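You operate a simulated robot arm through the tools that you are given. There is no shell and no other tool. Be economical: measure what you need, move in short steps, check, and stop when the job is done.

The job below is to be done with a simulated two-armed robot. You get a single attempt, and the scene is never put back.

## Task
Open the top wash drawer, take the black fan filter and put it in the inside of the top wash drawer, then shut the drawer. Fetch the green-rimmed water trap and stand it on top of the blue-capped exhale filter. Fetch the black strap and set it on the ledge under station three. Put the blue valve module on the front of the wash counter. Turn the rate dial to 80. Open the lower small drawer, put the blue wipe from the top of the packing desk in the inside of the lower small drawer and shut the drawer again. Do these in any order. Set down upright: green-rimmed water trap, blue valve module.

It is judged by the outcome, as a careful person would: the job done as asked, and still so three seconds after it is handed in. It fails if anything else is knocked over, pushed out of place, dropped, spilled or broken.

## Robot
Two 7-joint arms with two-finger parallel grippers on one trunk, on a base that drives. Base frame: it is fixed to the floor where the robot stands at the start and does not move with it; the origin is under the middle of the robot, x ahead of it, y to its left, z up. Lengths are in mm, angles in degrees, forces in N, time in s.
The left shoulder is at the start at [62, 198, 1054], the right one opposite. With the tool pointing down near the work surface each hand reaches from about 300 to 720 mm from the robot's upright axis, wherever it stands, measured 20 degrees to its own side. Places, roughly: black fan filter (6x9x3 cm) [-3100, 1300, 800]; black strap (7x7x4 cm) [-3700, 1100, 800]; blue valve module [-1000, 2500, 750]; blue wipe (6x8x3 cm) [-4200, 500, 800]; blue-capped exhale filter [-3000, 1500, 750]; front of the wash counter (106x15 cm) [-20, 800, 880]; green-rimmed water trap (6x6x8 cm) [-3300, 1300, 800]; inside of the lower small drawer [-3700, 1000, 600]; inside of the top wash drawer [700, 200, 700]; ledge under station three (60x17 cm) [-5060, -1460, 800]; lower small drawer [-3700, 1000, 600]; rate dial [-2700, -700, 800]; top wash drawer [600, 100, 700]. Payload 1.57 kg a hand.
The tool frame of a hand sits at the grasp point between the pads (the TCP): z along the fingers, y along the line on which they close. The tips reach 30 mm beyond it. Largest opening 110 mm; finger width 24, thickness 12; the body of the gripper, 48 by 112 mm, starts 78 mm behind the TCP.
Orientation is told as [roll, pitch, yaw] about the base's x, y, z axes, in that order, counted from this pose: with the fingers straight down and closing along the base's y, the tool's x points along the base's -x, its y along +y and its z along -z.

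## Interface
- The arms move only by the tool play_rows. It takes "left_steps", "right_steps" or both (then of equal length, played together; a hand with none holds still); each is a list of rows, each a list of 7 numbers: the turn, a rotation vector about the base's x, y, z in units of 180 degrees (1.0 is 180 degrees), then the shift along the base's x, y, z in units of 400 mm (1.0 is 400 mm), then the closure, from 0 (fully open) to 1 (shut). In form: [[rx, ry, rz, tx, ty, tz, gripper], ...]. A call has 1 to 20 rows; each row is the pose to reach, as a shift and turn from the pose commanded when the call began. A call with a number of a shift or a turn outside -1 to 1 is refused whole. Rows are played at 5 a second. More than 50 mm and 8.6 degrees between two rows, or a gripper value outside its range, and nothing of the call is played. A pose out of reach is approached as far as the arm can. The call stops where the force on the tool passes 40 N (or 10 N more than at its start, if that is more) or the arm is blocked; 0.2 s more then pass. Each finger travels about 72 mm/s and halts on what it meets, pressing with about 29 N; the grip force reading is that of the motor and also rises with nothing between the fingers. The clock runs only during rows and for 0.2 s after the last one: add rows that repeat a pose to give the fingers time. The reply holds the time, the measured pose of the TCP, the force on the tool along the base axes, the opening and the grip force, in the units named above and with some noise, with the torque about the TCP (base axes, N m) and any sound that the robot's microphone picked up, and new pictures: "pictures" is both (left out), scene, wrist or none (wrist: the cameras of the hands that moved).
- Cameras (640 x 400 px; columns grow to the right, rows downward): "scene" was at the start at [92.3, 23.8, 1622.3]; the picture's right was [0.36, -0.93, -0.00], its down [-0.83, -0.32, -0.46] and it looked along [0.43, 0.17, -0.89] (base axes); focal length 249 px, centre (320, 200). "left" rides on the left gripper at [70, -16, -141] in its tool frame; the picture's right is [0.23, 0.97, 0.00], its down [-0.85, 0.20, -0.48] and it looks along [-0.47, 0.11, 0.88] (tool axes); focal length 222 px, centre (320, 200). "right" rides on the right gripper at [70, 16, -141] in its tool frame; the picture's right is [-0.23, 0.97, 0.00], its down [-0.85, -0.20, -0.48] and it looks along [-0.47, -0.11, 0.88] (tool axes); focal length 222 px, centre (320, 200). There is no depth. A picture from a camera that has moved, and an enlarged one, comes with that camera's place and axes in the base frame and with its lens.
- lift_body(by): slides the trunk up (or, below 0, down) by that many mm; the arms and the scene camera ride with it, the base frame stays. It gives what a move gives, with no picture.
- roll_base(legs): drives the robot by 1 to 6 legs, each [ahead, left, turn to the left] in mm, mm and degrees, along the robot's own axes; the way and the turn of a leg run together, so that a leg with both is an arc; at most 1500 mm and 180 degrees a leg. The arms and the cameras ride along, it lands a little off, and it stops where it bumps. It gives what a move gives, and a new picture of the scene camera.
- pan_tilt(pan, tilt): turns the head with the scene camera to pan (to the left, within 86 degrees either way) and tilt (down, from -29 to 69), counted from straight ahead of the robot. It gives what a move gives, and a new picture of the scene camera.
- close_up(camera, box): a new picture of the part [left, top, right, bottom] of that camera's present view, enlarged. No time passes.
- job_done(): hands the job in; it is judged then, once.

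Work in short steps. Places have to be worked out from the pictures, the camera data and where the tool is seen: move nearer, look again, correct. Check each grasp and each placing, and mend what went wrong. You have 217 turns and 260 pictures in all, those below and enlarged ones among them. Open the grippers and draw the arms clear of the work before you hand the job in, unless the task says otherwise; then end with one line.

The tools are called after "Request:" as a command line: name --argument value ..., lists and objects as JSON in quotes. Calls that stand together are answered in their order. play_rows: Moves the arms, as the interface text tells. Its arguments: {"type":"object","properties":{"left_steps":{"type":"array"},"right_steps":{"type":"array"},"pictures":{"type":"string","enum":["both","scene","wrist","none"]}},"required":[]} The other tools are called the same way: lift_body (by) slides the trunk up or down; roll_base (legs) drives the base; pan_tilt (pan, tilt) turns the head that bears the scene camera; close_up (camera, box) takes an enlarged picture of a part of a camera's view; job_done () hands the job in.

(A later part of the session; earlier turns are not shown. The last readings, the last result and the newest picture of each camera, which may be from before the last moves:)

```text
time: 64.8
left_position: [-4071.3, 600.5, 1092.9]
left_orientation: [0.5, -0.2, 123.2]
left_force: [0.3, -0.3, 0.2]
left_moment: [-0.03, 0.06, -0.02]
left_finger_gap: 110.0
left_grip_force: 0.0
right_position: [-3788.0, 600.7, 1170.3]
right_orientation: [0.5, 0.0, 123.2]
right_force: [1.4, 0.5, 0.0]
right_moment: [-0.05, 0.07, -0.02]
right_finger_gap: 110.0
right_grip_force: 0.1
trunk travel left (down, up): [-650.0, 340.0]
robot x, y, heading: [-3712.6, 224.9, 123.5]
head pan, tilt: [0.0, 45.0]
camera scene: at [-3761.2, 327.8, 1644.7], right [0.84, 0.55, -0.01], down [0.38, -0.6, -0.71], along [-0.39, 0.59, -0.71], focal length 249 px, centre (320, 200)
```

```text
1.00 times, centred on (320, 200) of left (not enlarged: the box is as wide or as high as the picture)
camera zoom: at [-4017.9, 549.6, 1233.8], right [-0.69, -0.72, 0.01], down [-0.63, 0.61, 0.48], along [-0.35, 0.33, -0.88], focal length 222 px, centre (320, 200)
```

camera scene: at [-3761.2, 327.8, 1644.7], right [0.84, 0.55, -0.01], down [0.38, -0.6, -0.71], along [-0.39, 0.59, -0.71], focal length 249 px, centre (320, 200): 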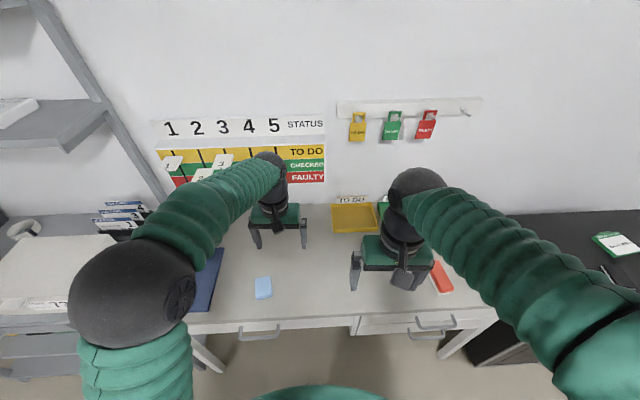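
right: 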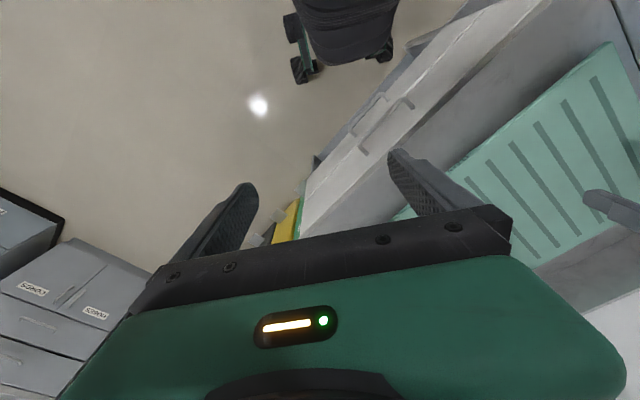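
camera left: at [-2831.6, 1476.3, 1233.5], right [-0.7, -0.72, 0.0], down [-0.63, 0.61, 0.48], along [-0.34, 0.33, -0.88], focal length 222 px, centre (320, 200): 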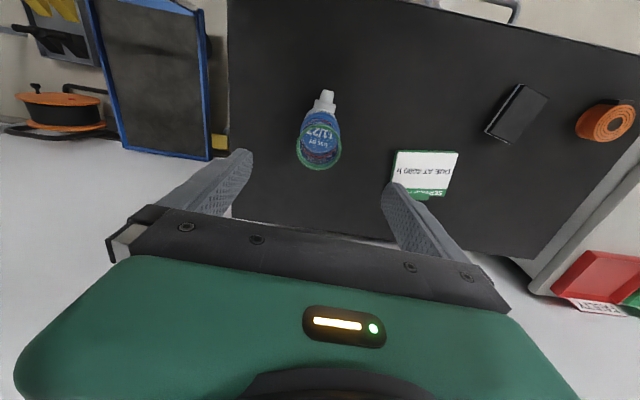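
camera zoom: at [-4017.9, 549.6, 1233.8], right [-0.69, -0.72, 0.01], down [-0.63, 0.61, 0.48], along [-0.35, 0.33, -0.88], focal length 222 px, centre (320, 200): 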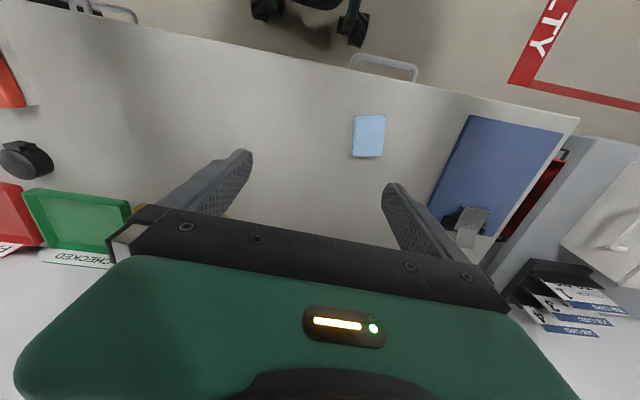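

Wipe at ≈(-4153,546), top ~800. Move the left hand over it at z≈910.

Request:
play_rows --left_steps '[[0, 0, 0, -0.07, -0.045, -0.08, 0], [0, 0, 0, -0.14, -0.09, -0.16, 0], [0, 0, 0, -0.205, -0.135, -0.24, 0], [0, 0, 0, -0.205, -0.135, -0.35, 0], [0, 0, 0, -0.205, -0.135, -0.45, 0]]' --pictures "both"

```text
time: 66.0
left_position: [-4163.1, 540.7, 910.5]
left_orientation: [-0.2, 0.0, 123.2]
left_force: [0.3, 0.5, -0.2]
left_moment: [0.0, -0.01, 0.02]
left_finger_gap: 110.0
left_grip_force: 0.0
right_position: [-3799.6, 593.7, 1172.1]
right_orientation: [-0.1, -0.1, 123.2]
right_force: [0.0, -0.3, 0.0]
right_moment: [-0.01, -0.01, 0.01]
right_finger_gap: 110.1
right_grip_force: 0.0
trunk travel left (down, up): [-650.0, 340.0]
robot x, y, heading: [-3709.2, 223.8, 123.5]
head pan, tilt: [0.0, 45.0]
camera scene: at [-3778.3, 320.8, 1644.5], right [0.84, 0.55, 0.0], down [0.39, -0.59, -0.7], along [-0.38, 0.59, -0.71], focal length 249 px, centre (320, 200)
camera left: at [-4111.6, 488.8, 1051.1], right [-0.69, -0.72, 0.0], down [-0.64, 0.6, 0.48], along [-0.34, 0.33, -0.88], focal length 222 px, centre (320, 200)
```

scene: 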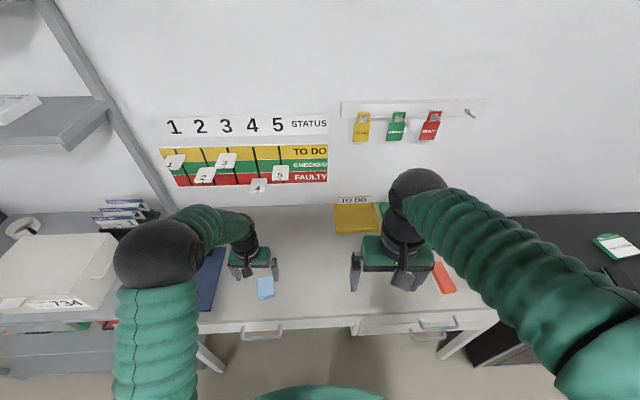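
left: 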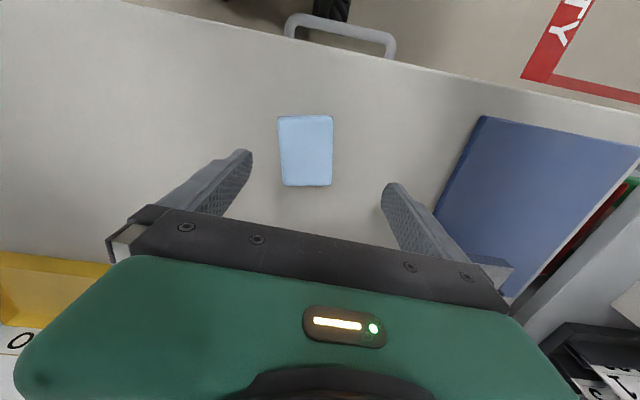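

Wipe centre ≈(-4150,550), rotated ~12° from the gripper. Align yaw, centre and descend.

Request:
play_rows --left_steps '[[0, 0, 0.034, 0.0325, 0.025, -0.05, 0], [0, 0, 0.067, 0.0325, 0.025, -0.12, 0], [0, 0, 0.067, 0.0325, 0.025, -0.18, 0], [0, 0, 0.067, 0.0325, 0.025, -0.2, 0]]' --pictures "wrist"

```text
time: 67.0
left_position: [-4145.4, 550.3, 830.8]
left_orientation: [-0.1, -0.1, 135.2]
left_force: [0.5, 0.0, -0.4]
left_moment: [0.01, -0.01, 0.01]
left_finger_gap: 110.0
left_grip_force: 0.0
right_position: [-3797.7, 594.2, 1170.7]
right_orientation: [0.0, 0.0, 123.1]
right_force: [0.0, 0.0, -0.1]
right_moment: [-0.01, -0.01, -0.01]
right_finger_gap: 110.0
right_grip_force: 0.0
trunk travel left (down, up): [-650.0, 340.0]
robot x, y, heading: [-3711.7, 228.5, 122.9]
head pan, tilt: [0.0, 45.0]
camera left: at [-4086.9, 511.6, 972.4], right [-0.52, -0.85, 0.0], down [-0.75, 0.46, 0.48], along [-0.41, 0.25, -0.88], focal length 222 px, centre (320, 200)
```

left: 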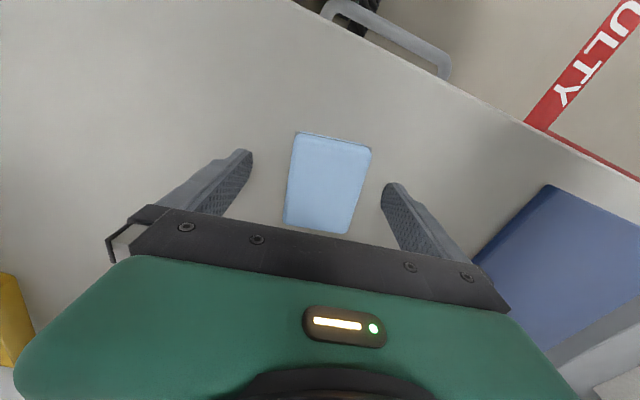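

Aligned. Descend slowly with force watch, then close.

Request:
play_rows --left_steps '[[0, 0, 0, -0.02, -0.008, -0.03, 0], [0, 0, 0, -0.02, -0.008, -0.05, 0], [0, 0, 0, -0.02, -0.008, -0.06, 0]]' --pictures "wrist"

```text
time: 67.4
left_position: [-4147.9, 548.9, 830.2]
left_orientation: [-0.1, -0.1, 135.4]
left_force: [7.6, -7.0, 23.3]
left_moment: [-0.68, -0.22, 0.0]
left_finger_gap: 110.2
left_grip_force: 0.0
right_position: [-3793.1, 593.6, 1171.4]
right_orientation: [0.2, -0.1, 123.3]
right_force: [0.7, 1.8, 0.6]
right_moment: [-0.07, -0.04, 0.02]
right_finger_gap: 110.0
right_grip_force: 0.2
trunk travel left (down, up): [-650.0, 340.0]
robot x, y, heading: [-3708.0, 224.3, 123.4]
head pan, tilt: [0.0, 45.0]
stopped in row 1 (left hand): the force on the tool passed its limit at 48 N (the readings are from after the stop); the commanded pose is now the measured one
camera left: at [-4087.0, 510.1, 971.2], right [-0.52, -0.85, 0.0], down [-0.75, 0.46, 0.48], along [-0.41, 0.25, -0.88], focal length 222 px, centre (320, 200)
```

left: 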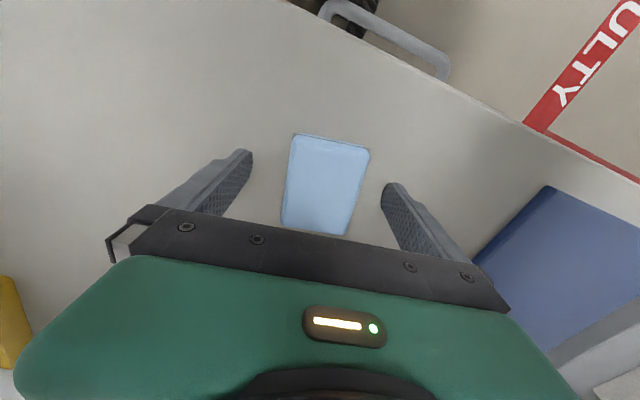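

Fingertips touched the desk: desk top is at z≈799. Rise 3 mm and close.

Request:
play_rows --left_steps '[[0, 0, 0, 0, 0, 0.008, 0], [0, 0, 0, 0, 0, 0.008, 0.5], [0, 0, 0, 0, 0, 0.008, 1], [0, 0, 0, 0, 0, 0.008, 1], [0, 0, 0, 0, 0, 0.008, 1], [0, 0, 0, 0, 0, 0.1, 1], [0, 0, 0, 0, 0, 0.2, 1], [0, 0, 0, 0, 0, 0.3, 1], [0, 0, 0, 0, 0, 0.4, 1]]' --pictures "wrist"

```text
time: 69.4
left_position: [-4149.8, 549.1, 989.6]
left_orientation: [-0.1, -0.2, 135.3]
left_force: [0.1, -0.5, 0.3]
left_moment: [-0.05, 0.03, -0.04]
left_finger_gap: 55.1
left_grip_force: 29.0
right_position: [-3795.4, 591.9, 1170.5]
right_orientation: [0.0, -0.2, 123.0]
right_force: [0.0, 0.1, 0.5]
right_moment: [0.02, -0.01, 0.02]
right_finger_gap: 110.0
right_grip_force: 0.1
trunk travel left (down, up): [-650.0, 340.0]
robot x, y, heading: [-3709.1, 227.7, 123.0]
head pan, tilt: [0.0, 45.0]
camera left: at [-4089.2, 510.4, 1130.2], right [-0.52, -0.85, 0.0], down [-0.75, 0.46, 0.48], along [-0.41, 0.25, -0.88], focal length 222 px, centre (320, 200)
```

left: 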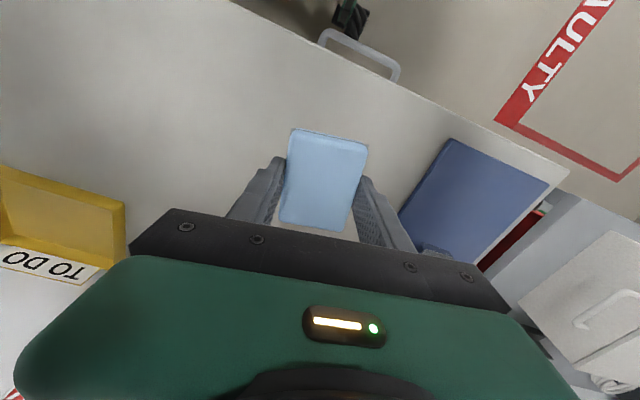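

Wipe held. Back off and shift right to face the small drawers.

Request:
roll_base --legs '[[-200, 0, 0], [0, -230, 0]]'

Request:
lift_body --by -200

Request:
pan_tilt --pan -20 --tilt 50

```text
time: 72.3
left_position: [-3854.2, 503.1, 986.7]
left_orientation: [-0.3, -0.2, 135.5]
left_force: [-0.1, -0.4, -1.0]
left_moment: [0.01, 0.01, -0.01]
left_finger_gap: 54.8
left_grip_force: 29.0
right_position: [-3500.3, 547.1, 1172.3]
right_orientation: [-0.5, -0.1, 123.3]
right_force: [-1.1, -0.3, -0.3]
right_moment: [0.02, -0.02, 0.03]
right_finger_gap: 110.0
right_grip_force: 0.0
trunk travel left (down, up): [-650.0, 340.0]
robot x, y, heading: [-3408.1, 183.8, 123.3]
head pan, tilt: [0.0, 45.0]
camera scene: at [-3480.8, 274.6, 1644.6], right [0.84, 0.55, 0.01], down [0.39, -0.59, -0.71], along [-0.38, 0.59, -0.71], focal length 249 px, centre (320, 200)
```

scene: 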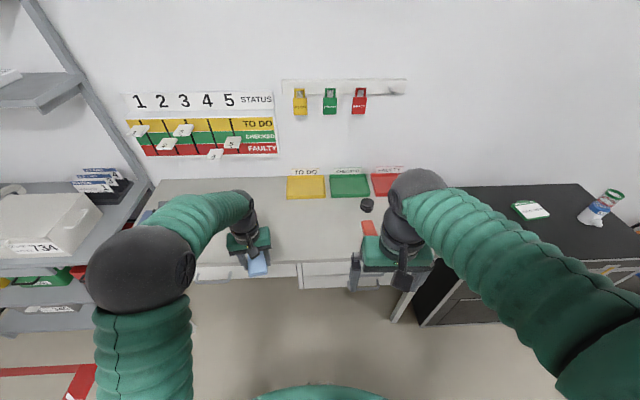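

```text
time: 74.5
left_position: [-3850.4, 506.0, 788.5]
left_orientation: [-0.1, -0.2, 135.5]
left_force: [-1.1, 0.0, 0.3]
left_moment: [0.02, 0.0, -0.01]
left_finger_gap: 54.6
left_grip_force: 28.5
right_position: [-3494.3, 549.8, 970.9]
right_orientation: [0.0, -0.2, 123.4]
right_force: [0.3, 1.1, -0.6]
right_moment: [0.0, 0.0, 0.01]
right_finger_gap: 110.0
right_grip_force: 0.1
trunk travel left (down, up): [-450.0, 540.0]
robot x, y, heading: [-3407.9, 183.7, 123.5]
head pan, tilt: [0.0, 45.0]
```

```text
time: 75.3
left_position: [-3849.6, 507.3, 788.0]
left_orientation: [-0.1, -0.3, 135.5]
left_force: [-0.2, 0.5, -0.4]
left_moment: [0.01, 0.07, -0.01]
left_finger_gap: 54.7
left_grip_force: 29.1
right_position: [-3494.1, 550.1, 971.9]
right_orientation: [-0.1, -0.2, 123.3]
right_force: [-0.2, -0.9, 0.3]
right_moment: [-0.01, 0.0, -0.01]
right_finger_gap: 109.9
right_grip_force: 0.1
trunk travel left (down, up): [-450.0, 540.0]
robot x, y, heading: [-3412.1, 183.5, 123.4]
head pan, tilt: [-20.0, 50.0]
camera scene: at [-3445.5, 286.5, 1437.8], right [0.97, 0.23, 0.0], down [0.18, -0.75, -0.64], along [-0.15, 0.62, -0.77], focal length 249 px, centre (320, 200)
```

scene: 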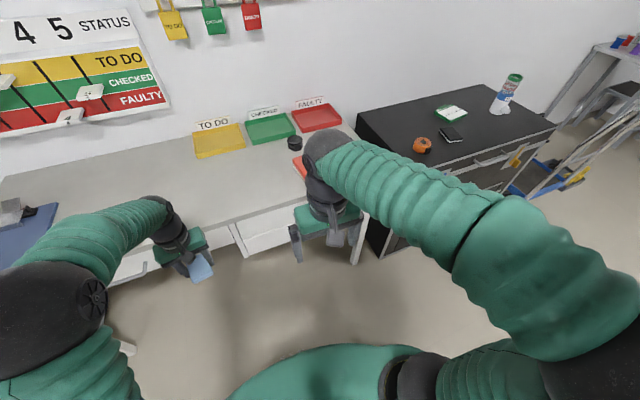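

Handle is under the right hand's view. I turn the right hand horizontal (fingers forward, closing vertically), bringing it in front of the drawers at z≈700.

Request:
play_rows --right_steps '[[0.0073, 0.0355, -0.0257, -0.001, 0.0225, -0.045, 0.5], [0.0146, 0.0711, -0.0513, -0.002, 0.045, -0.09, 0.5], [0.0219, 0.1066, -0.077, -0.003, 0.0675, -0.136, 0.5], [0.0292, 0.1422, -0.1026, -0.004, 0.09, -0.181, 0.5], [0.0365, 0.1777, -0.1283, -0.005, 0.1125, -0.227, 0.5], [0.0438, 0.2133, -0.154, -0.006, 0.135, -0.272, 0.5], [0.0511, 0.2488, -0.1796, -0.007, 0.1575, -0.317, 0.5], [0.0583, 0.2844, -0.2053, -0.008, 0.18, -0.363, 0.5], [0.0656, 0.3199, -0.2309, -0.009, 0.2025, -0.408, 0.5], [0.0729, 0.3555, -0.2566, -0.01, 0.225, -0.453, 0.5], [0.0802, 0.391, -0.2823, -0.011, 0.2475, -0.499, 0.5], [0.0875, 0.4266, -0.3079, -0.012, 0.27, -0.544, 0.5], [0.0948, 0.4621, -0.3336, -0.0125, 0.2925, -0.589, 0.5], [0.1021, 0.4977, -0.3592, -0.0125, 0.315, -0.635, 0.5], [0.1094, 0.5332, -0.3849, -0.0125, 0.3375, -0.68, 0.5]]'

```text
time: 78.5
left_position: [-3847.8, 508.6, 789.9]
left_orientation: [0.0, -0.2, 135.5]
left_force: [0.6, 0.3, 0.7]
left_moment: [-0.01, 0.04, -0.02]
left_finger_gap: 54.6
left_grip_force: 29.2
right_position: [-3497.7, 685.5, 699.9]
right_orientation: [89.9, 0.2, 33.1]
right_force: [1.0, 0.2, 0.3]
right_moment: [-0.01, -0.04, 0.01]
right_finger_gap: 55.2
right_grip_force: 0.0
right hand out of reach, approached as far as the arm can: row 6, 7, 8, 9, 10, 11, 12, 13
trunk travel left (down, up): [-450.0, 540.0]
robot x, y, heading: [-3406.3, 183.0, 123.5]
head pan, tilt: [-20.0, 50.0]
camera scene: at [-3442.7, 289.5, 1437.7], right [0.97, 0.23, 0.0], down [0.18, -0.75, -0.64], along [-0.15, 0.62, -0.77], focal length 249 px, centre (320, 200)
camera right: at [-3479.3, 529.2, 716.0], right [0.19, 0.13, 0.97], down [0.98, 0.07, -0.2], along [-0.09, 0.99, -0.11], focal length 222 px, centre (320, 200)
```

scene: 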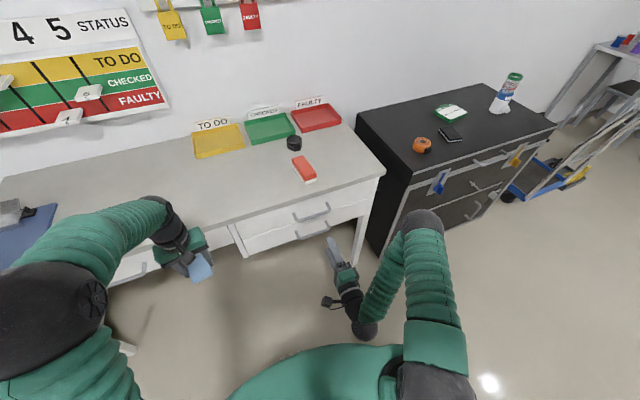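
right: 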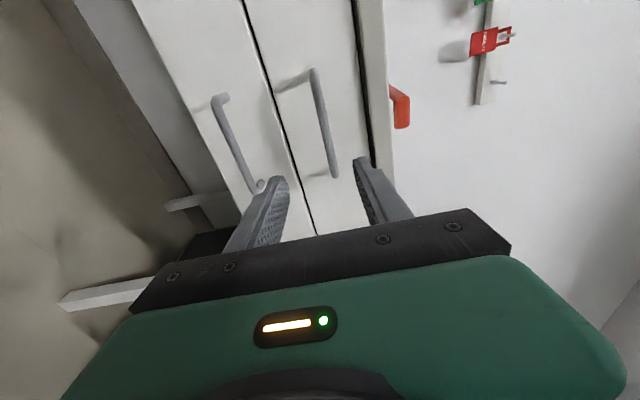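

The lower drawer's handle is visible in both cameras. Zoom for accurate triangulation.

Request:
close_up --camera "scene" --box '[220, 160, 400, 280]'

Request:
close_up --camera "right" --box '[120, 0, 420, 220]'

```text
3.33 times, centred on (310, 220) of scene
camera zoom: at [-3442.7, 289.5, 1437.7], right [0.97, 0.23, 0.0], down [0.18, -0.75, -0.64], along [-0.15, 0.62, -0.77], focal length 831 px, centre (353, 133)
```

zoom: 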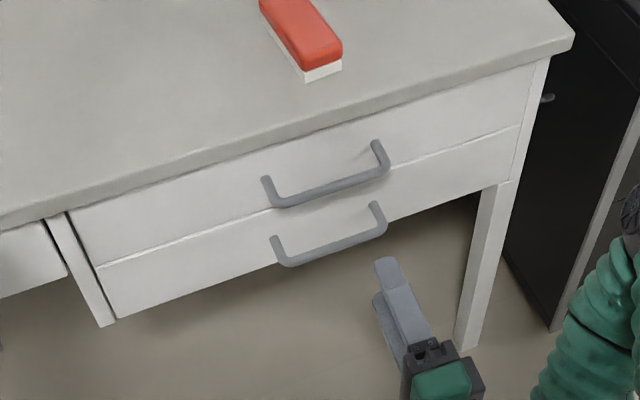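

```text
1.82 times, centred on (270, 110) of right
camera zoom: at [-3479.3, 529.2, 716.0], right [0.19, 0.13, 0.97], down [0.98, 0.07, -0.2], along [-0.09, 0.99, -0.11], focal length 404 px, centre (411, 364)
```

zoom: 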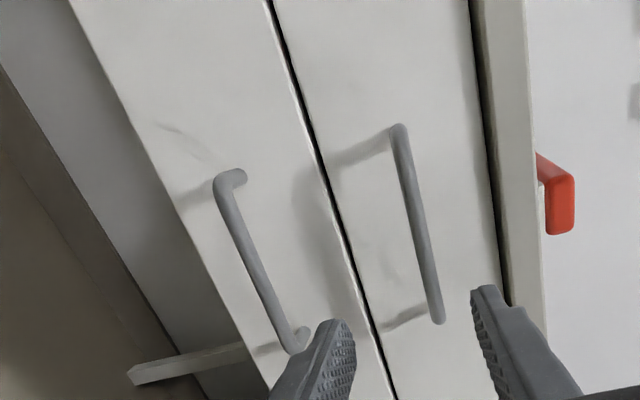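

Handle bar runs (-3650,773)→(-3541,842) at z≈578. Move the hand to its level, ~65 mm short, and look.

Request:
play_rows --right_steps '[[0, 0, 0, 0, 0, -0.1, 0.4], [0, 0, 0, 0, 0, -0.2, 0.4], [0, 0, 0, -0.03, 0.03, -0.3, 0.4], [0, 0, 0, -0.08, 0.085, -0.3, 0.4], [0, 0, 0, -0.141, 0.1475, -0.3, 0.4]]'

```text
time: 79.7
left_position: [-3849.9, 507.1, 787.8]
left_orientation: [-0.1, -0.2, 135.5]
left_force: [-0.6, 0.2, -0.7]
left_moment: [0.04, -0.01, 0.01]
left_finger_gap: 54.8
left_grip_force: 29.3
right_position: [-3556.3, 741.5, 578.1]
right_orientation: [89.8, 0.0, 33.1]
right_force: [0.7, -0.1, -0.5]
right_moment: [-0.01, 0.0, -0.01]
right_finger_gap: 66.0
right_grip_force: 0.0
trunk travel left (down, up): [-450.0, 540.0]
robot x, y, heading: [-3408.4, 186.9, 123.4]
head pan, tilt: [-20.0, 50.0]
camera scene: at [-3445.8, 288.0, 1437.6], right [0.97, 0.23, 0.0], down [0.18, -0.75, -0.64], along [-0.15, 0.62, -0.77], focal length 249 px, centre (320, 200)
camera right: at [-3537.1, 587.9, 595.1], right [0.19, 0.13, 0.97], down [0.98, 0.07, -0.2], along [-0.09, 0.99, -0.11], focal length 222 px, centre (320, 200)
```

scene: 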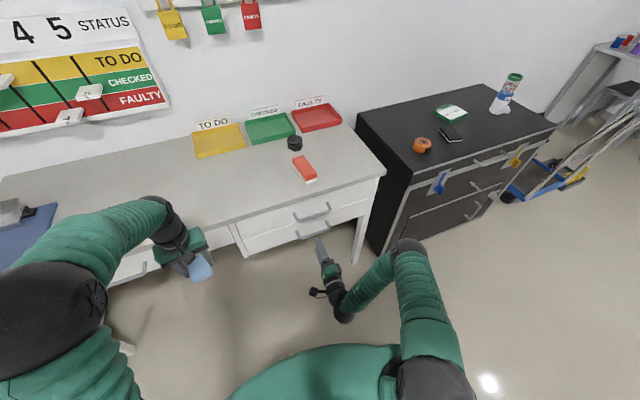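
right: 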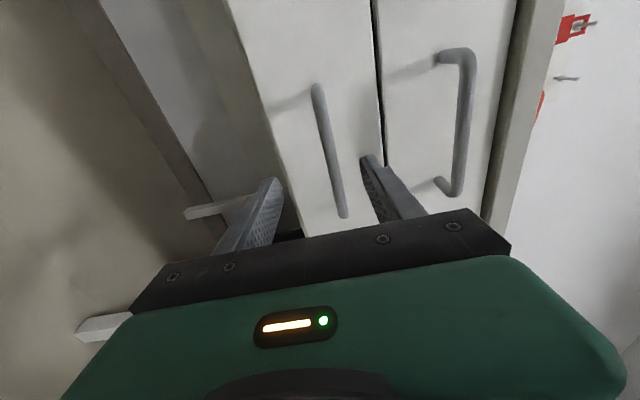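

Bar is centred, about 10 mm higher. Advance 65 mm with +10 mm z, then close on the bar.

Request:
play_rows --right_steps '[[0, 0, 0, -0.03, 0.047, 0.025, 0.4], [0, 0, 0, -0.06, 0.094, 0.025, 0.4], [0, 0, 0, -0.087, 0.137, 0.025, 0.4], [0, 0, 0, -0.087, 0.137, 0.025, 0.7], [0, 0, 0, -0.087, 0.137, 0.025, 1], [0, 0, 0, -0.087, 0.137, 0.025, 1], [0, 0, 0, -0.087, 0.137, 0.025, 1]]' --pictures "wrist"

```text
time: 81.3
left_position: [-3847.9, 506.4, 788.9]
left_orientation: [-0.1, -0.2, 135.5]
left_force: [-0.5, 0.2, 0.0]
left_moment: [0.01, -0.01, 0.01]
left_finger_gap: 54.6
left_grip_force: 29.0
right_position: [-3591.5, 799.2, 589.8]
right_orientation: [90.0, 0.1, 33.2]
right_force: [-1.2, 0.3, 2.5]
right_moment: [0.06, -0.09, 0.01]
right_finger_gap: 11.8
right_grip_force: 29.0
trunk travel left (down, up): [-450.0, 540.0]
robot x, y, heading: [-3408.0, 181.0, 123.3]
head pan, tilt: [-20.0, 50.0]
camera right: at [-3571.7, 642.7, 606.2], right [0.19, 0.13, 0.97], down [0.98, 0.07, -0.2], along [-0.09, 0.99, -0.11], focal length 222 px, centre (320, 200)
```

right: 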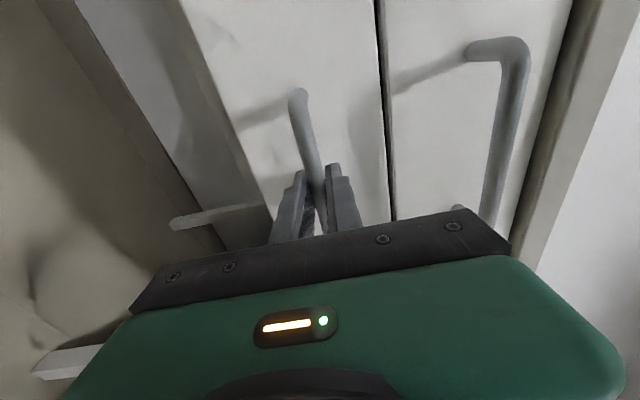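

Bar gripped (11.8 mm). Pull the drawer by driving back 220 mm.

Request:
roll_base --legs '[[-220, 0, 0]]'

```text
time: 83.0
left_position: [-3725.4, 321.6, 789.8]
left_orientation: [0.0, -0.3, 135.4]
left_force: [0.2, -0.5, 0.2]
left_moment: [0.01, 0.01, -0.01]
left_finger_gap: 54.7
left_grip_force: 28.8
right_position: [-3468.1, 613.2, 590.0]
right_orientation: [90.1, 0.2, 33.1]
right_force: [17.4, 13.4, 5.8]
right_moment: [0.16, -0.17, -0.37]
right_finger_gap: 11.9
right_grip_force: 29.4
trunk travel left (down, up): [-450.0, 540.0]
robot x, y, heading: [-3288.1, 1.4, 123.6]
head pan, tilt: [-20.0, 50.0]
camera scene: at [-3318.9, 103.9, 1437.8], right [0.97, 0.23, 0.0], down [0.17, -0.75, -0.64], along [-0.15, 0.62, -0.77], focal length 249 px, centre (320, 200)
```

scene: 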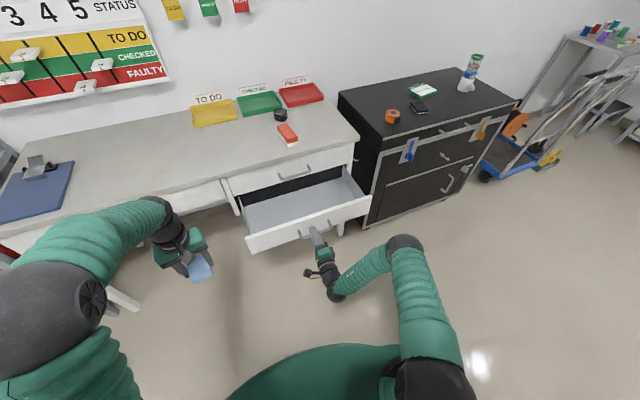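

Drawer is open ~220 mm. Release the handle, draw the right hand back and raise it.

Request:
play_rows --right_steps '[[0, 0, 0, 0, 0, 0, 0.6], [0, 0, 0, 0, 0, 0, 0.4], [0, 0, 0, 0, 0, 0, 0.4], [0, 0, 0, 0.065, -0.1, 0, 0.4], [0, 0, 0, 0.1, -0.155, 0, 0.4], [0, 0, 0, 0.1, -0.155, 0.12, 0.4], [0, 0, 0, 0.1, -0.155, 0.24, 0.4], [0, 0, 0, 0.1, -0.155, 0.36, 0.4], [0, 0, 0, 0.1, -0.155, 0.48, 0.4], [0, 0, 0, 0.1, -0.155, 0.6, 0.4], [0, 0, 0, 0.1, -0.155, 0.72, 0.4], [0, 0, 0, 0.1, -0.155, 0.84, 0.4]]' --pictures "scene"

```text
time: 85.6
left_position: [-3727.7, 321.8, 789.3]
left_orientation: [-0.2, -0.2, 135.4]
left_force: [-0.3, 0.0, -0.4]
left_moment: [-0.01, 0.01, 0.01]
left_finger_gap: 54.7
left_grip_force: 29.3
right_position: [-3429.3, 553.8, 887.8]
right_orientation: [90.2, 0.1, 33.2]
right_force: [-0.4, 0.1, 0.3]
right_moment: [0.02, -0.04, 0.02]
right_finger_gap: 66.2
right_grip_force: 0.1
right hand out of reach, approached as far as the arm can: row 12
trunk travel left (down, up): [-450.0, 540.0]
robot x, y, heading: [-3286.9, -1.2, 123.4]
head pan, tilt: [-20.0, 50.0]
camera scene: at [-3320.5, 105.6, 1437.6], right [0.97, 0.23, 0.0], down [0.18, -0.75, -0.64], along [-0.15, 0.62, -0.77], focal length 249 px, centre (320, 200)
```

scene: 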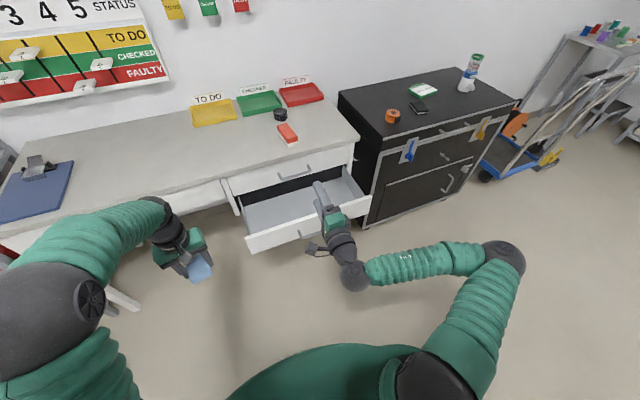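

Drive right 360 and ahead 200 so the left hand comes over the drawer.

Request:
roll_base --legs '[[0, -350, 0], [210, 0, 0]]'

Request:
pan_tilt --pan 20 --tilt 60

```text
time: 89.1
left_position: [-3551.1, 687.0, 788.5]
left_orientation: [-0.1, -0.2, 135.7]
left_force: [-0.1, -0.2, -0.6]
left_moment: [0.0, -0.03, -0.01]
left_finger_gap: 54.7
left_grip_force: 29.1
right_position: [-3256.0, 921.9, 888.9]
right_orientation: [90.3, 0.0, 33.4]
right_force: [0.1, 0.3, -0.7]
right_moment: [0.01, 0.02, -0.01]
right_finger_gap: 66.0
right_grip_force: 0.1
trunk travel left (down, up): [-450.0, 540.0]
robot x, y, heading: [-3110.6, 368.6, 123.4]
head pan, tilt: [-20.0, 50.0]
camera scene: at [-3146.5, 472.2, 1437.6], right [0.97, 0.23, 0.0], down [0.18, -0.75, -0.64], along [-0.15, 0.62, -0.77], focal length 249 px, centre (320, 200)
```

scene: 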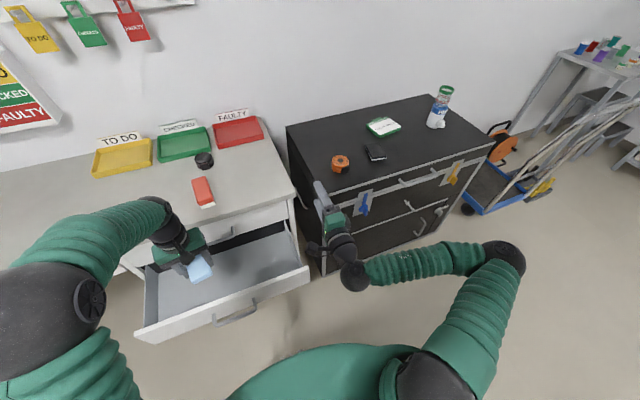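

```text
time: 90.2
left_position: [-3552.2, 686.4, 789.3]
left_orientation: [-0.2, -0.2, 135.7]
left_force: [0.1, 0.4, 0.0]
left_moment: [0.03, 0.0, -0.01]
left_finger_gap: 54.6
left_grip_force: 28.8
right_position: [-3254.9, 921.1, 888.7]
right_orientation: [90.4, 0.1, 33.4]
right_force: [1.3, 0.6, 0.2]
right_moment: [0.0, -0.03, -0.02]
right_finger_gap: 65.9
right_grip_force: 0.2
trunk travel left (down, up): [-450.0, 540.0]
robot x, y, heading: [-3109.7, 365.7, 123.5]
head pan, tilt: [20.0, 60.0]
camera scene: at [-3181.3, 436.4, 1425.2], right [0.59, 0.8, 0.0], down [0.7, -0.52, -0.5], along [-0.4, 0.3, -0.87], focal length 249 px, centre (320, 200)
```

scene: 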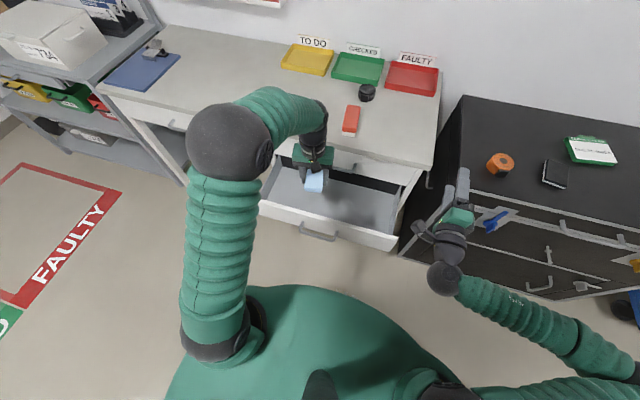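

Shift slightly into the drawer's middle and lower to z≈690, then look.

Request:
play_rows --left_steps '[[0, 0, 0, 0.0235, 0.1035, 0, 1], [0, 0, 0, 0.0235, 0.1035, -0.1, 1], [0, 0, 0, 0.0235, 0.1035, -0.2, 1], [0, 0, 0, 0.0235, 0.1035, -0.25, 1]]' --pictures "both"

```text
time: 91.2
left_position: [-3542.8, 729.1, 689.4]
left_orientation: [-0.2, -0.4, 135.7]
left_force: [1.5, -0.1, -1.2]
left_moment: [0.01, 0.02, -0.02]
left_finger_gap: 54.5
left_grip_force: 28.4
right_position: [-3254.2, 919.8, 889.1]
right_orientation: [90.4, 0.0, 33.4]
right_force: [-0.8, -1.5, -0.6]
right_moment: [0.03, 0.0, 0.0]
right_finger_gap: 65.8
right_grip_force: 0.0
trunk travel left (down, up): [-450.0, 540.0]
robot x, y, heading: [-3107.9, 364.3, 123.4]
head pan, tilt: [20.0, 60.0]
camera scene: at [-3181.6, 436.7, 1425.2], right [0.59, 0.8, 0.0], down [0.7, -0.52, -0.5], along [-0.4, 0.29, -0.87], focal length 249 px, centre (320, 200)
camera left: at [-3481.5, 689.6, 830.1], right [-0.52, -0.86, -0.01], down [-0.75, 0.45, 0.48], along [-0.41, 0.25, -0.88], focal length 222 px, centre (320, 200)
```

scene: 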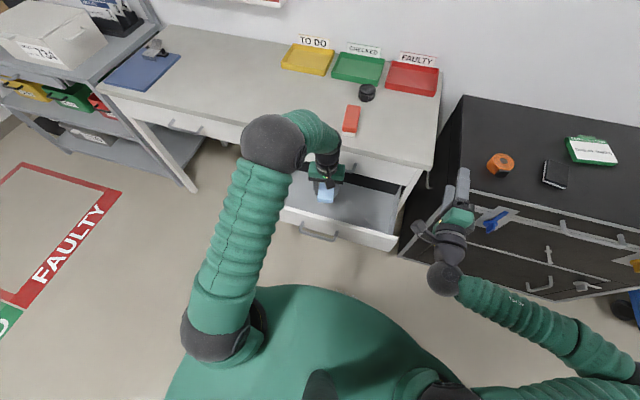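
left: 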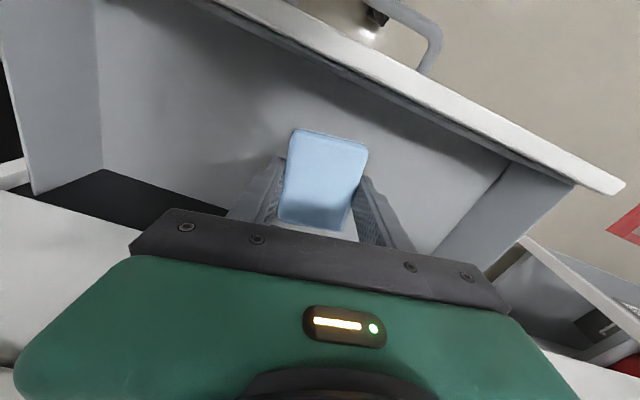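

Clear of edges. Lower toward the floor of the drawer.

Request:
play_rows --left_steps '[[0, 0, 0, 0, 0, -0.1, 1], [0, 0, 0, 0, 0, -0.18, 1], [0, 0, 0, 0, 0, -0.21, 1], [0, 0, 0, 0, 0, -0.225, 1]]' --pictures "wrist"

```text
time: 92.2
left_position: [-3541.9, 729.6, 600.2]
left_orientation: [-0.2, -0.3, 135.8]
left_force: [0.6, -0.3, -0.5]
left_moment: [-0.01, -0.02, -0.01]
left_finger_gap: 54.6
left_grip_force: 28.6
right_position: [-3254.1, 919.4, 888.8]
right_orientation: [90.4, 0.0, 33.4]
right_force: [0.2, -0.8, 0.1]
right_moment: [-0.02, 0.0, -0.02]
right_finger_gap: 65.8
right_grip_force: 0.1
trunk travel left (down, up): [-450.0, 540.0]
robot x, y, heading: [-3109.3, 368.0, 123.5]
head pan, tilt: [20.0, 60.0]
camera left: at [-3480.9, 689.5, 740.1], right [-0.52, -0.86, 0.0], down [-0.75, 0.45, 0.48], along [-0.41, 0.25, -0.88], focal length 222 px, centre (320, 200)
```

left: 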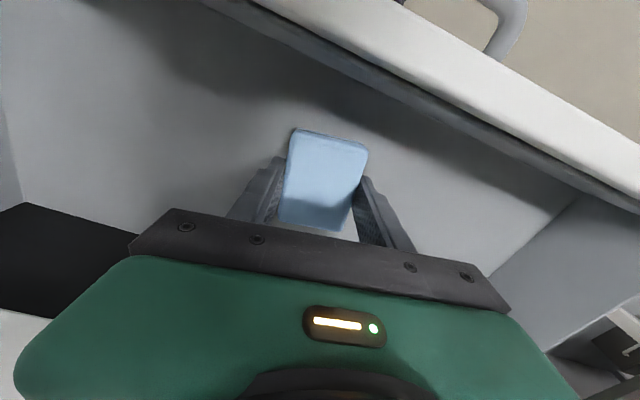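

Request:
play_rows --left_steps '[[0, 0, 0, 0, 0, -0.012, 1], [0, 0, 0, 0, 0, -0.024, 1], [0, 0, 0, 0, 0, -0.036, 1], [0, 0, 0, 0, 0, -0.048, 1]]' --pictures "none"

```text
time: 93.2
left_position: [-3542.2, 728.5, 581.0]
left_orientation: [-0.3, -0.5, 135.7]
left_force: [-1.3, -0.5, 6.5]
left_moment: [-0.26, -0.01, -0.03]
left_finger_gap: 54.9
left_grip_force: 28.7
right_position: [-3253.3, 920.0, 889.6]
right_orientation: [90.4, 0.1, 33.4]
right_force: [-0.3, 0.7, 0.4]
right_moment: [0.0, -0.01, 0.02]
right_finger_gap: 65.9
right_grip_force: 0.0
trunk travel left (down, up): [-450.0, 540.0]
robot x, y, heading: [-3113.1, 365.0, 123.5]
head pan, tilt: [20.0, 60.0]
```

Contact (6.5 N) with the drawer floor. Open and lift out.

Request:
play_rows --left_steps '[[0, 0, 0, 0, 0, 0.004, 0.7], [0, 0, 0, 0, 0, 0.004, 0.35], [0, 0, 0, 0, 0, 0.004, 0.3], [0, 0, 0, 0, 0, 0.1, 0.3], [0, 0, 0, 0, 0, 0.2, 0.3], [0, 0, 0, 0, 0, 0.3, 0.3], [0, 0, 0, 0.02, -0.05, 0.4, 0.3], [0, 0, 0, 0.05, -0.12, 0.5, 0.3], [0, 0, 0, 0.08, -0.2, 0.6, 0.3]]' --pictures "both"

```text
refused: row 8 steps farther than a row can; nothing moved
```

Request:
play_rows --left_steps '[[0, 0, 0, 0, 0, 0.004, 0.7], [0, 0, 0, 0, 0, 0.004, 0.35], [0, 0, 0, 0, 0, 0.004, 0.3], [0, 0, 0, 0, 0, 0.1, 0.3], [0, 0, 0, 0, 0, 0.2, 0.3], [0, 0, 0, 0, 0, 0.3, 0.3], [0, 0, 0, 0.02, -0.04, 0.4, 0.3], [0, 0, 0, 0.04, -0.09, 0.5, 0.3], [0, 0, 0, 0.06, -0.14, 0.6, 0.3]]' --pictures "both"

```text
time: 95.2
left_position: [-3515.5, 672.0, 820.6]
left_orientation: [-0.3, -0.3, 135.6]
left_force: [0.9, -0.6, -0.2]
left_moment: [0.01, 0.02, -0.02]
left_finger_gap: 76.8
left_grip_force: 0.0
right_position: [-3253.0, 919.3, 890.9]
right_orientation: [90.5, 0.1, 33.4]
right_force: [-0.5, 0.1, -0.2]
right_moment: [-0.04, -0.01, -0.04]
right_finger_gap: 66.1
right_grip_force: 0.0
trunk travel left (down, up): [-450.0, 540.0]
robot x, y, heading: [-3112.1, 369.1, 123.7]
head pan, tilt: [20.0, 60.0]
camera scene: at [-3179.9, 434.4, 1425.3], right [0.59, 0.8, 0.0], down [0.7, -0.52, -0.5], along [-0.4, 0.3, -0.87], focal length 249 px, centre (320, 200)
camera left: at [-3454.9, 632.5, 962.1], right [-0.52, -0.86, 0.0], down [-0.75, 0.45, 0.48], along [-0.41, 0.25, -0.88], focal length 222 px, centre (320, 200)
```

scene: 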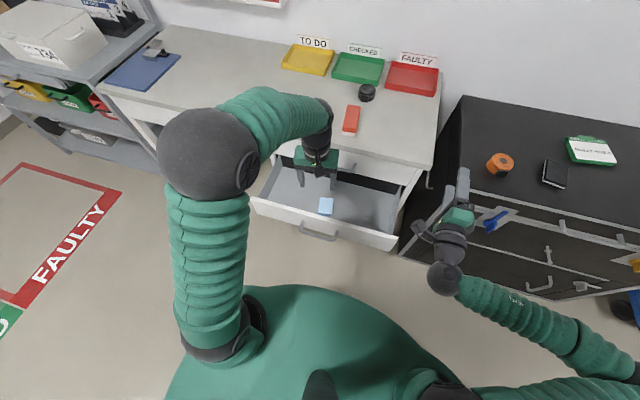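
left: 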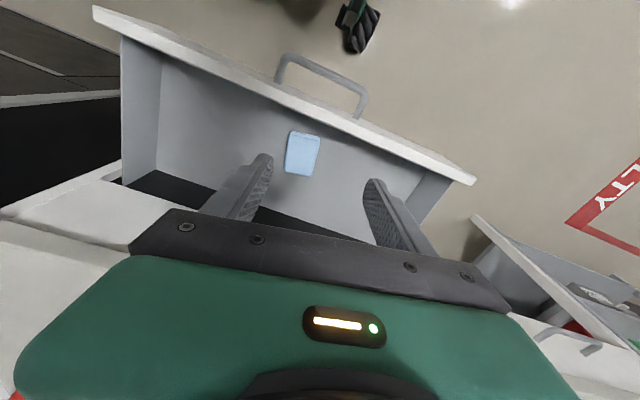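

Wipe lies in the drawer. Drive back and left so the right hand is in front of the handle again.

Request:
roll_base --legs '[[-210, 0, 0], [0, 350, 0]]'

Request:
pan_tilt --pan -20 --tilt 50

Request:
play_rows --right_steps '[[0, 0, 0, 0, 0, -0.12, 0.4], [0, 0, 0, 0, 0, -0.24, 0.4], [0, 0, 0, 0, 0, -0.36, 0.4], [0, 0, 0, 0, 0, -0.48, 0.4], [0, 0, 0, 0, 0, -0.6, 0.4], [0, 0, 0, 0, 0, -0.68, 0.4], [0, 0, 0, 0, 0, -0.745, 0.4]]'

```text
time: 98.7
left_position: [-3689.7, 307.2, 819.6]
left_orientation: [0.1, -0.3, 135.9]
left_force: [0.2, -0.4, -0.2]
left_moment: [-0.01, 0.03, 0.02]
left_finger_gap: 76.8
left_grip_force: 0.1
right_position: [-3427.3, 554.4, 888.4]
right_orientation: [90.4, 0.2, 33.5]
right_force: [0.7, 0.1, 0.3]
right_moment: [0.0, 0.0, 0.0]
right_finger_gap: 66.3
right_grip_force: 0.0
trunk travel left (down, up): [-450.0, 540.0]
robot x, y, heading: [-3285.2, -3.7, 123.5]
head pan, tilt: [20.0, 60.0]
camera scene: at [-3351.6, 71.8, 1425.3], right [0.59, 0.81, -0.01], down [0.7, -0.52, -0.5], along [-0.4, 0.29, -0.87], focal length 249 px, centre (320, 200)
```

scene: 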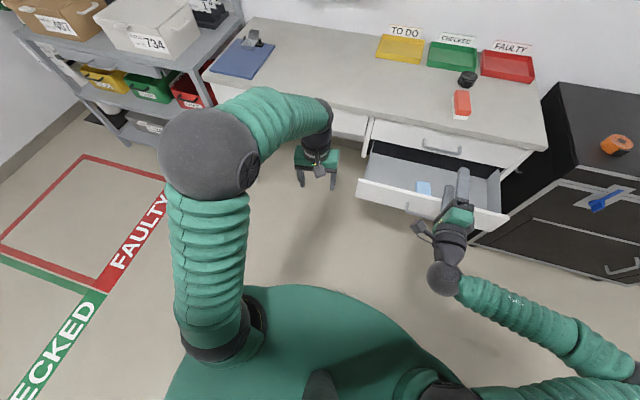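

```text
time: 99.7
left_position: [-3693.0, 304.2, 821.2]
left_orientation: [-0.1, -0.5, 135.8]
left_force: [0.6, -0.7, 0.0]
left_moment: [-0.01, 0.01, -0.01]
left_finger_gap: 76.8
left_grip_force: 0.2
right_position: [-3430.2, 551.6, 889.4]
right_orientation: [90.5, 0.0, 33.5]
right_force: [0.5, -0.5, -0.8]
right_moment: [-0.02, 0.02, -0.02]
right_finger_gap: 65.5
right_grip_force: 0.1
trunk travel left (down, up): [-450.0, 540.0]
robot x, y, heading: [-3284.8, 1.6, 123.7]
head pan, tilt: [-20.0, 50.0]
camera scene: at [-3321.1, 103.7, 1437.7], right [0.97, 0.24, 0.0], down [0.18, -0.75, -0.64], along [-0.15, 0.62, -0.77], focal length 249 px, centre (320, 200)
```

scene: 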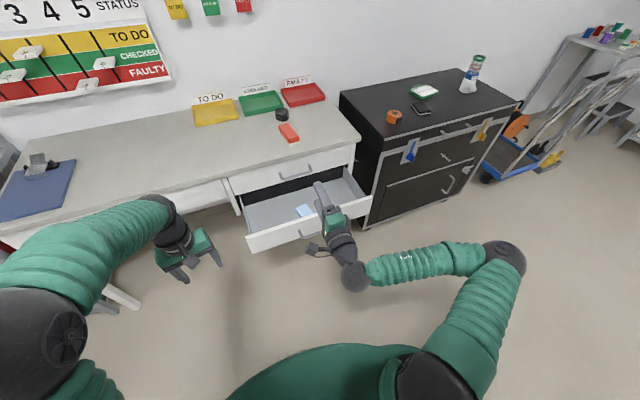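

```text
time: 101.3
left_position: [-3691.5, 305.2, 819.8]
left_orientation: [-0.3, -0.4, 135.7]
left_force: [-0.5, 0.5, -0.2]
left_moment: [-0.02, 0.02, 0.03]
left_finger_gap: 76.9
left_grip_force: 0.1
right_position: [-3430.0, 550.3, 591.5]
right_orientation: [90.4, 0.0, 33.6]
right_force: [-0.3, 0.4, -0.2]
right_moment: [0.03, 0.03, 0.02]
right_finger_gap: 66.1
right_grip_force: 0.2
trunk travel left (down, up): [-450.0, 540.0]
robot x, y, heading: [-3281.9, 1.0, 123.5]
head pan, tilt: [-20.0, 50.0]
camera scene: at [-3320.9, 104.6, 1437.7], right [0.97, 0.24, 0.0], down [0.18, -0.75, -0.64], along [-0.15, 0.62, -0.77], focal length 249 px, centre (320, 200)
camera right: at [-3410.2, 395.0, 606.0], right [0.19, 0.12, 0.97], down [0.98, 0.08, -0.2], along [-0.1, 0.99, -0.1], focal length 222 px, centre (320, 200)
```

scene: 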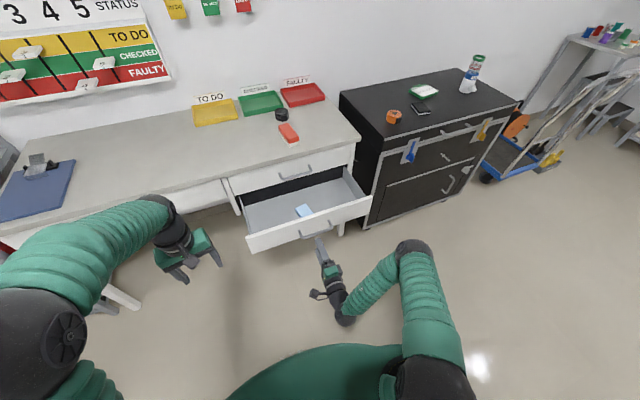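
right: 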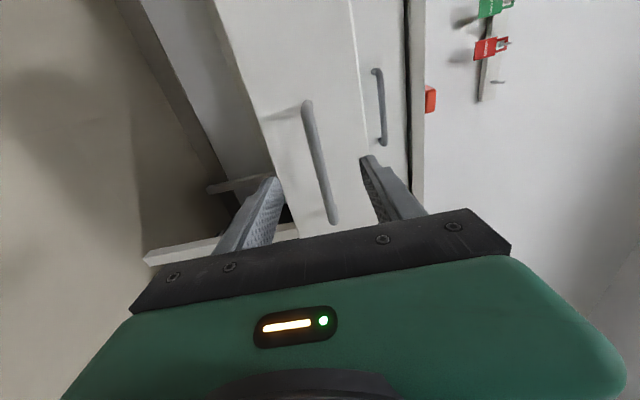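

Aligned with the handle again. Advance 72 mm and grip, then push closed by driving ahead.

Request:
play_rows --right_steps '[[0, 0, 0, -0.035, 0.055, 0, 0.4], [0, 0, 0, -0.07, 0.11, 0, 0.4], [0, 0, 0, -0.096, 0.152, 0, 0.4], [0, 0, 0, -0.096, 0.152, 0, 0.7], [0, 0, 0, -0.096, 0.152, 0, 1], [0, 0, 0, -0.096, 0.152, 0, 1], [0, 0, 0, -0.096, 0.152, 0, 1]]' --pictures "none"

Request:
roll_base --legs '[[215, 0, 0]]'

```text
time: 102.9
left_position: [-3692.6, 305.7, 819.1]
left_orientation: [-0.2, -0.2, 135.8]
left_force: [-0.2, 0.4, -1.5]
left_moment: [-0.04, 0.02, 0.02]
left_finger_gap: 77.0
left_grip_force: 0.0
right_position: [-3468.8, 611.1, 588.8]
right_orientation: [90.3, 0.0, 33.6]
right_force: [-1.3, -0.7, -7.5]
right_moment: [-0.03, 0.03, -0.23]
right_finger_gap: 11.6
right_grip_force: 29.0
trunk travel left (down, up): [-450.0, 540.0]
robot x, y, heading: [-3282.8, 0.9, 123.3]
head pan, tilt: [-20.0, 50.0]
```

```text
time: 104.6
left_position: [-3810.6, 481.9, 819.9]
left_orientation: [-0.4, -0.2, 135.6]
left_force: [-0.7, 0.2, -0.5]
left_moment: [0.0, -0.03, -0.03]
left_finger_gap: 77.2
left_grip_force: 0.0
right_position: [-3585.2, 789.8, 590.8]
right_orientation: [90.2, -0.1, 33.5]
right_force: [-16.7, -12.0, -12.1]
right_moment: [-0.15, 0.22, 0.4]
right_finger_gap: 12.0
right_grip_force: 28.9
trunk travel left (down, up): [-450.0, 540.0]
robot x, y, heading: [-3402.3, 175.7, 123.5]
head pan, tilt: [-20.0, 50.0]
camera scene: at [-3443.5, 282.2, 1437.4], right [0.97, 0.23, 0.0], down [0.18, -0.75, -0.64], along [-0.15, 0.62, -0.77], focal length 249 px, centre (320, 200)
```

scene: 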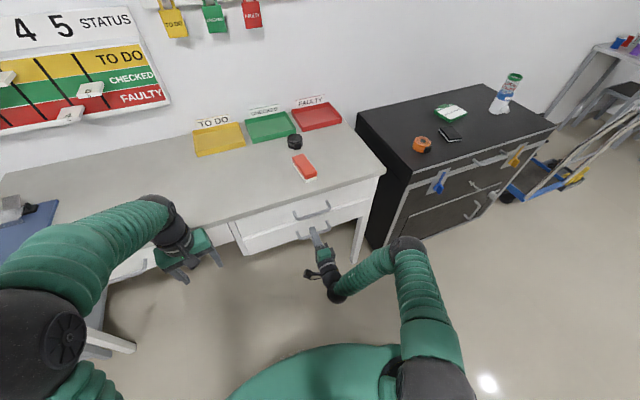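

About 11 mm short of the closed pose. Push the rest with the arm.

Request:
play_rows --right_steps '[[0, 0, 0, -0.008, 0.0126, 0, 1], [0, 0, 0, -0.016, 0.025, 0, 1], [0, 0, 0, -0.021, 0.033, 0, 1]]' --pictures "none"

Request:
close_up --camera "scene" --box '[220, 160, 400, 280]'

```text
time: 105.4
left_position: [-3806.8, 480.6, 822.6]
left_orientation: [-0.3, -0.5, 135.6]
left_force: [-0.6, 0.4, 0.8]
left_moment: [0.02, -0.06, 0.0]
left_finger_gap: 76.9
left_grip_force: 0.1
right_position: [-3592.3, 798.5, 589.7]
right_orientation: [90.1, 0.0, 33.6]
right_force: [7.2, -26.1, -14.6]
right_moment: [0.02, -0.04, 0.13]
right_finger_gap: 12.0
right_grip_force: 28.5
trunk travel left (down, up): [-450.0, 540.0]
robot x, y, heading: [-3403.4, 173.8, 123.5]
head pan, tilt: [-20.0, 50.0]
```

```text
3.33 times, centred on (310, 220) of scene
camera zoom: at [-3438.4, 280.2, 1437.6], right [0.97, 0.23, 0.0], down [0.18, -0.75, -0.64], along [-0.15, 0.62, -0.77], focal length 831 px, centre (353, 133)
```

zoom: 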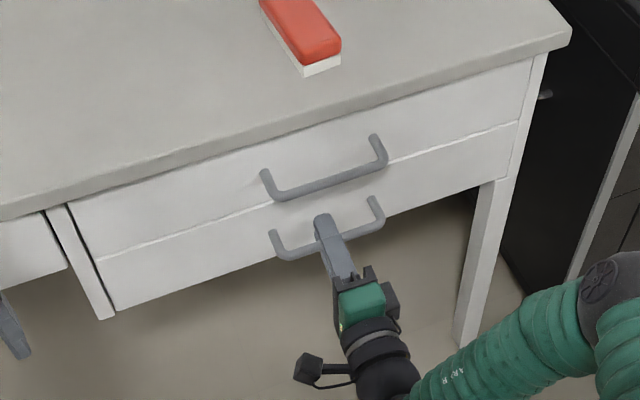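

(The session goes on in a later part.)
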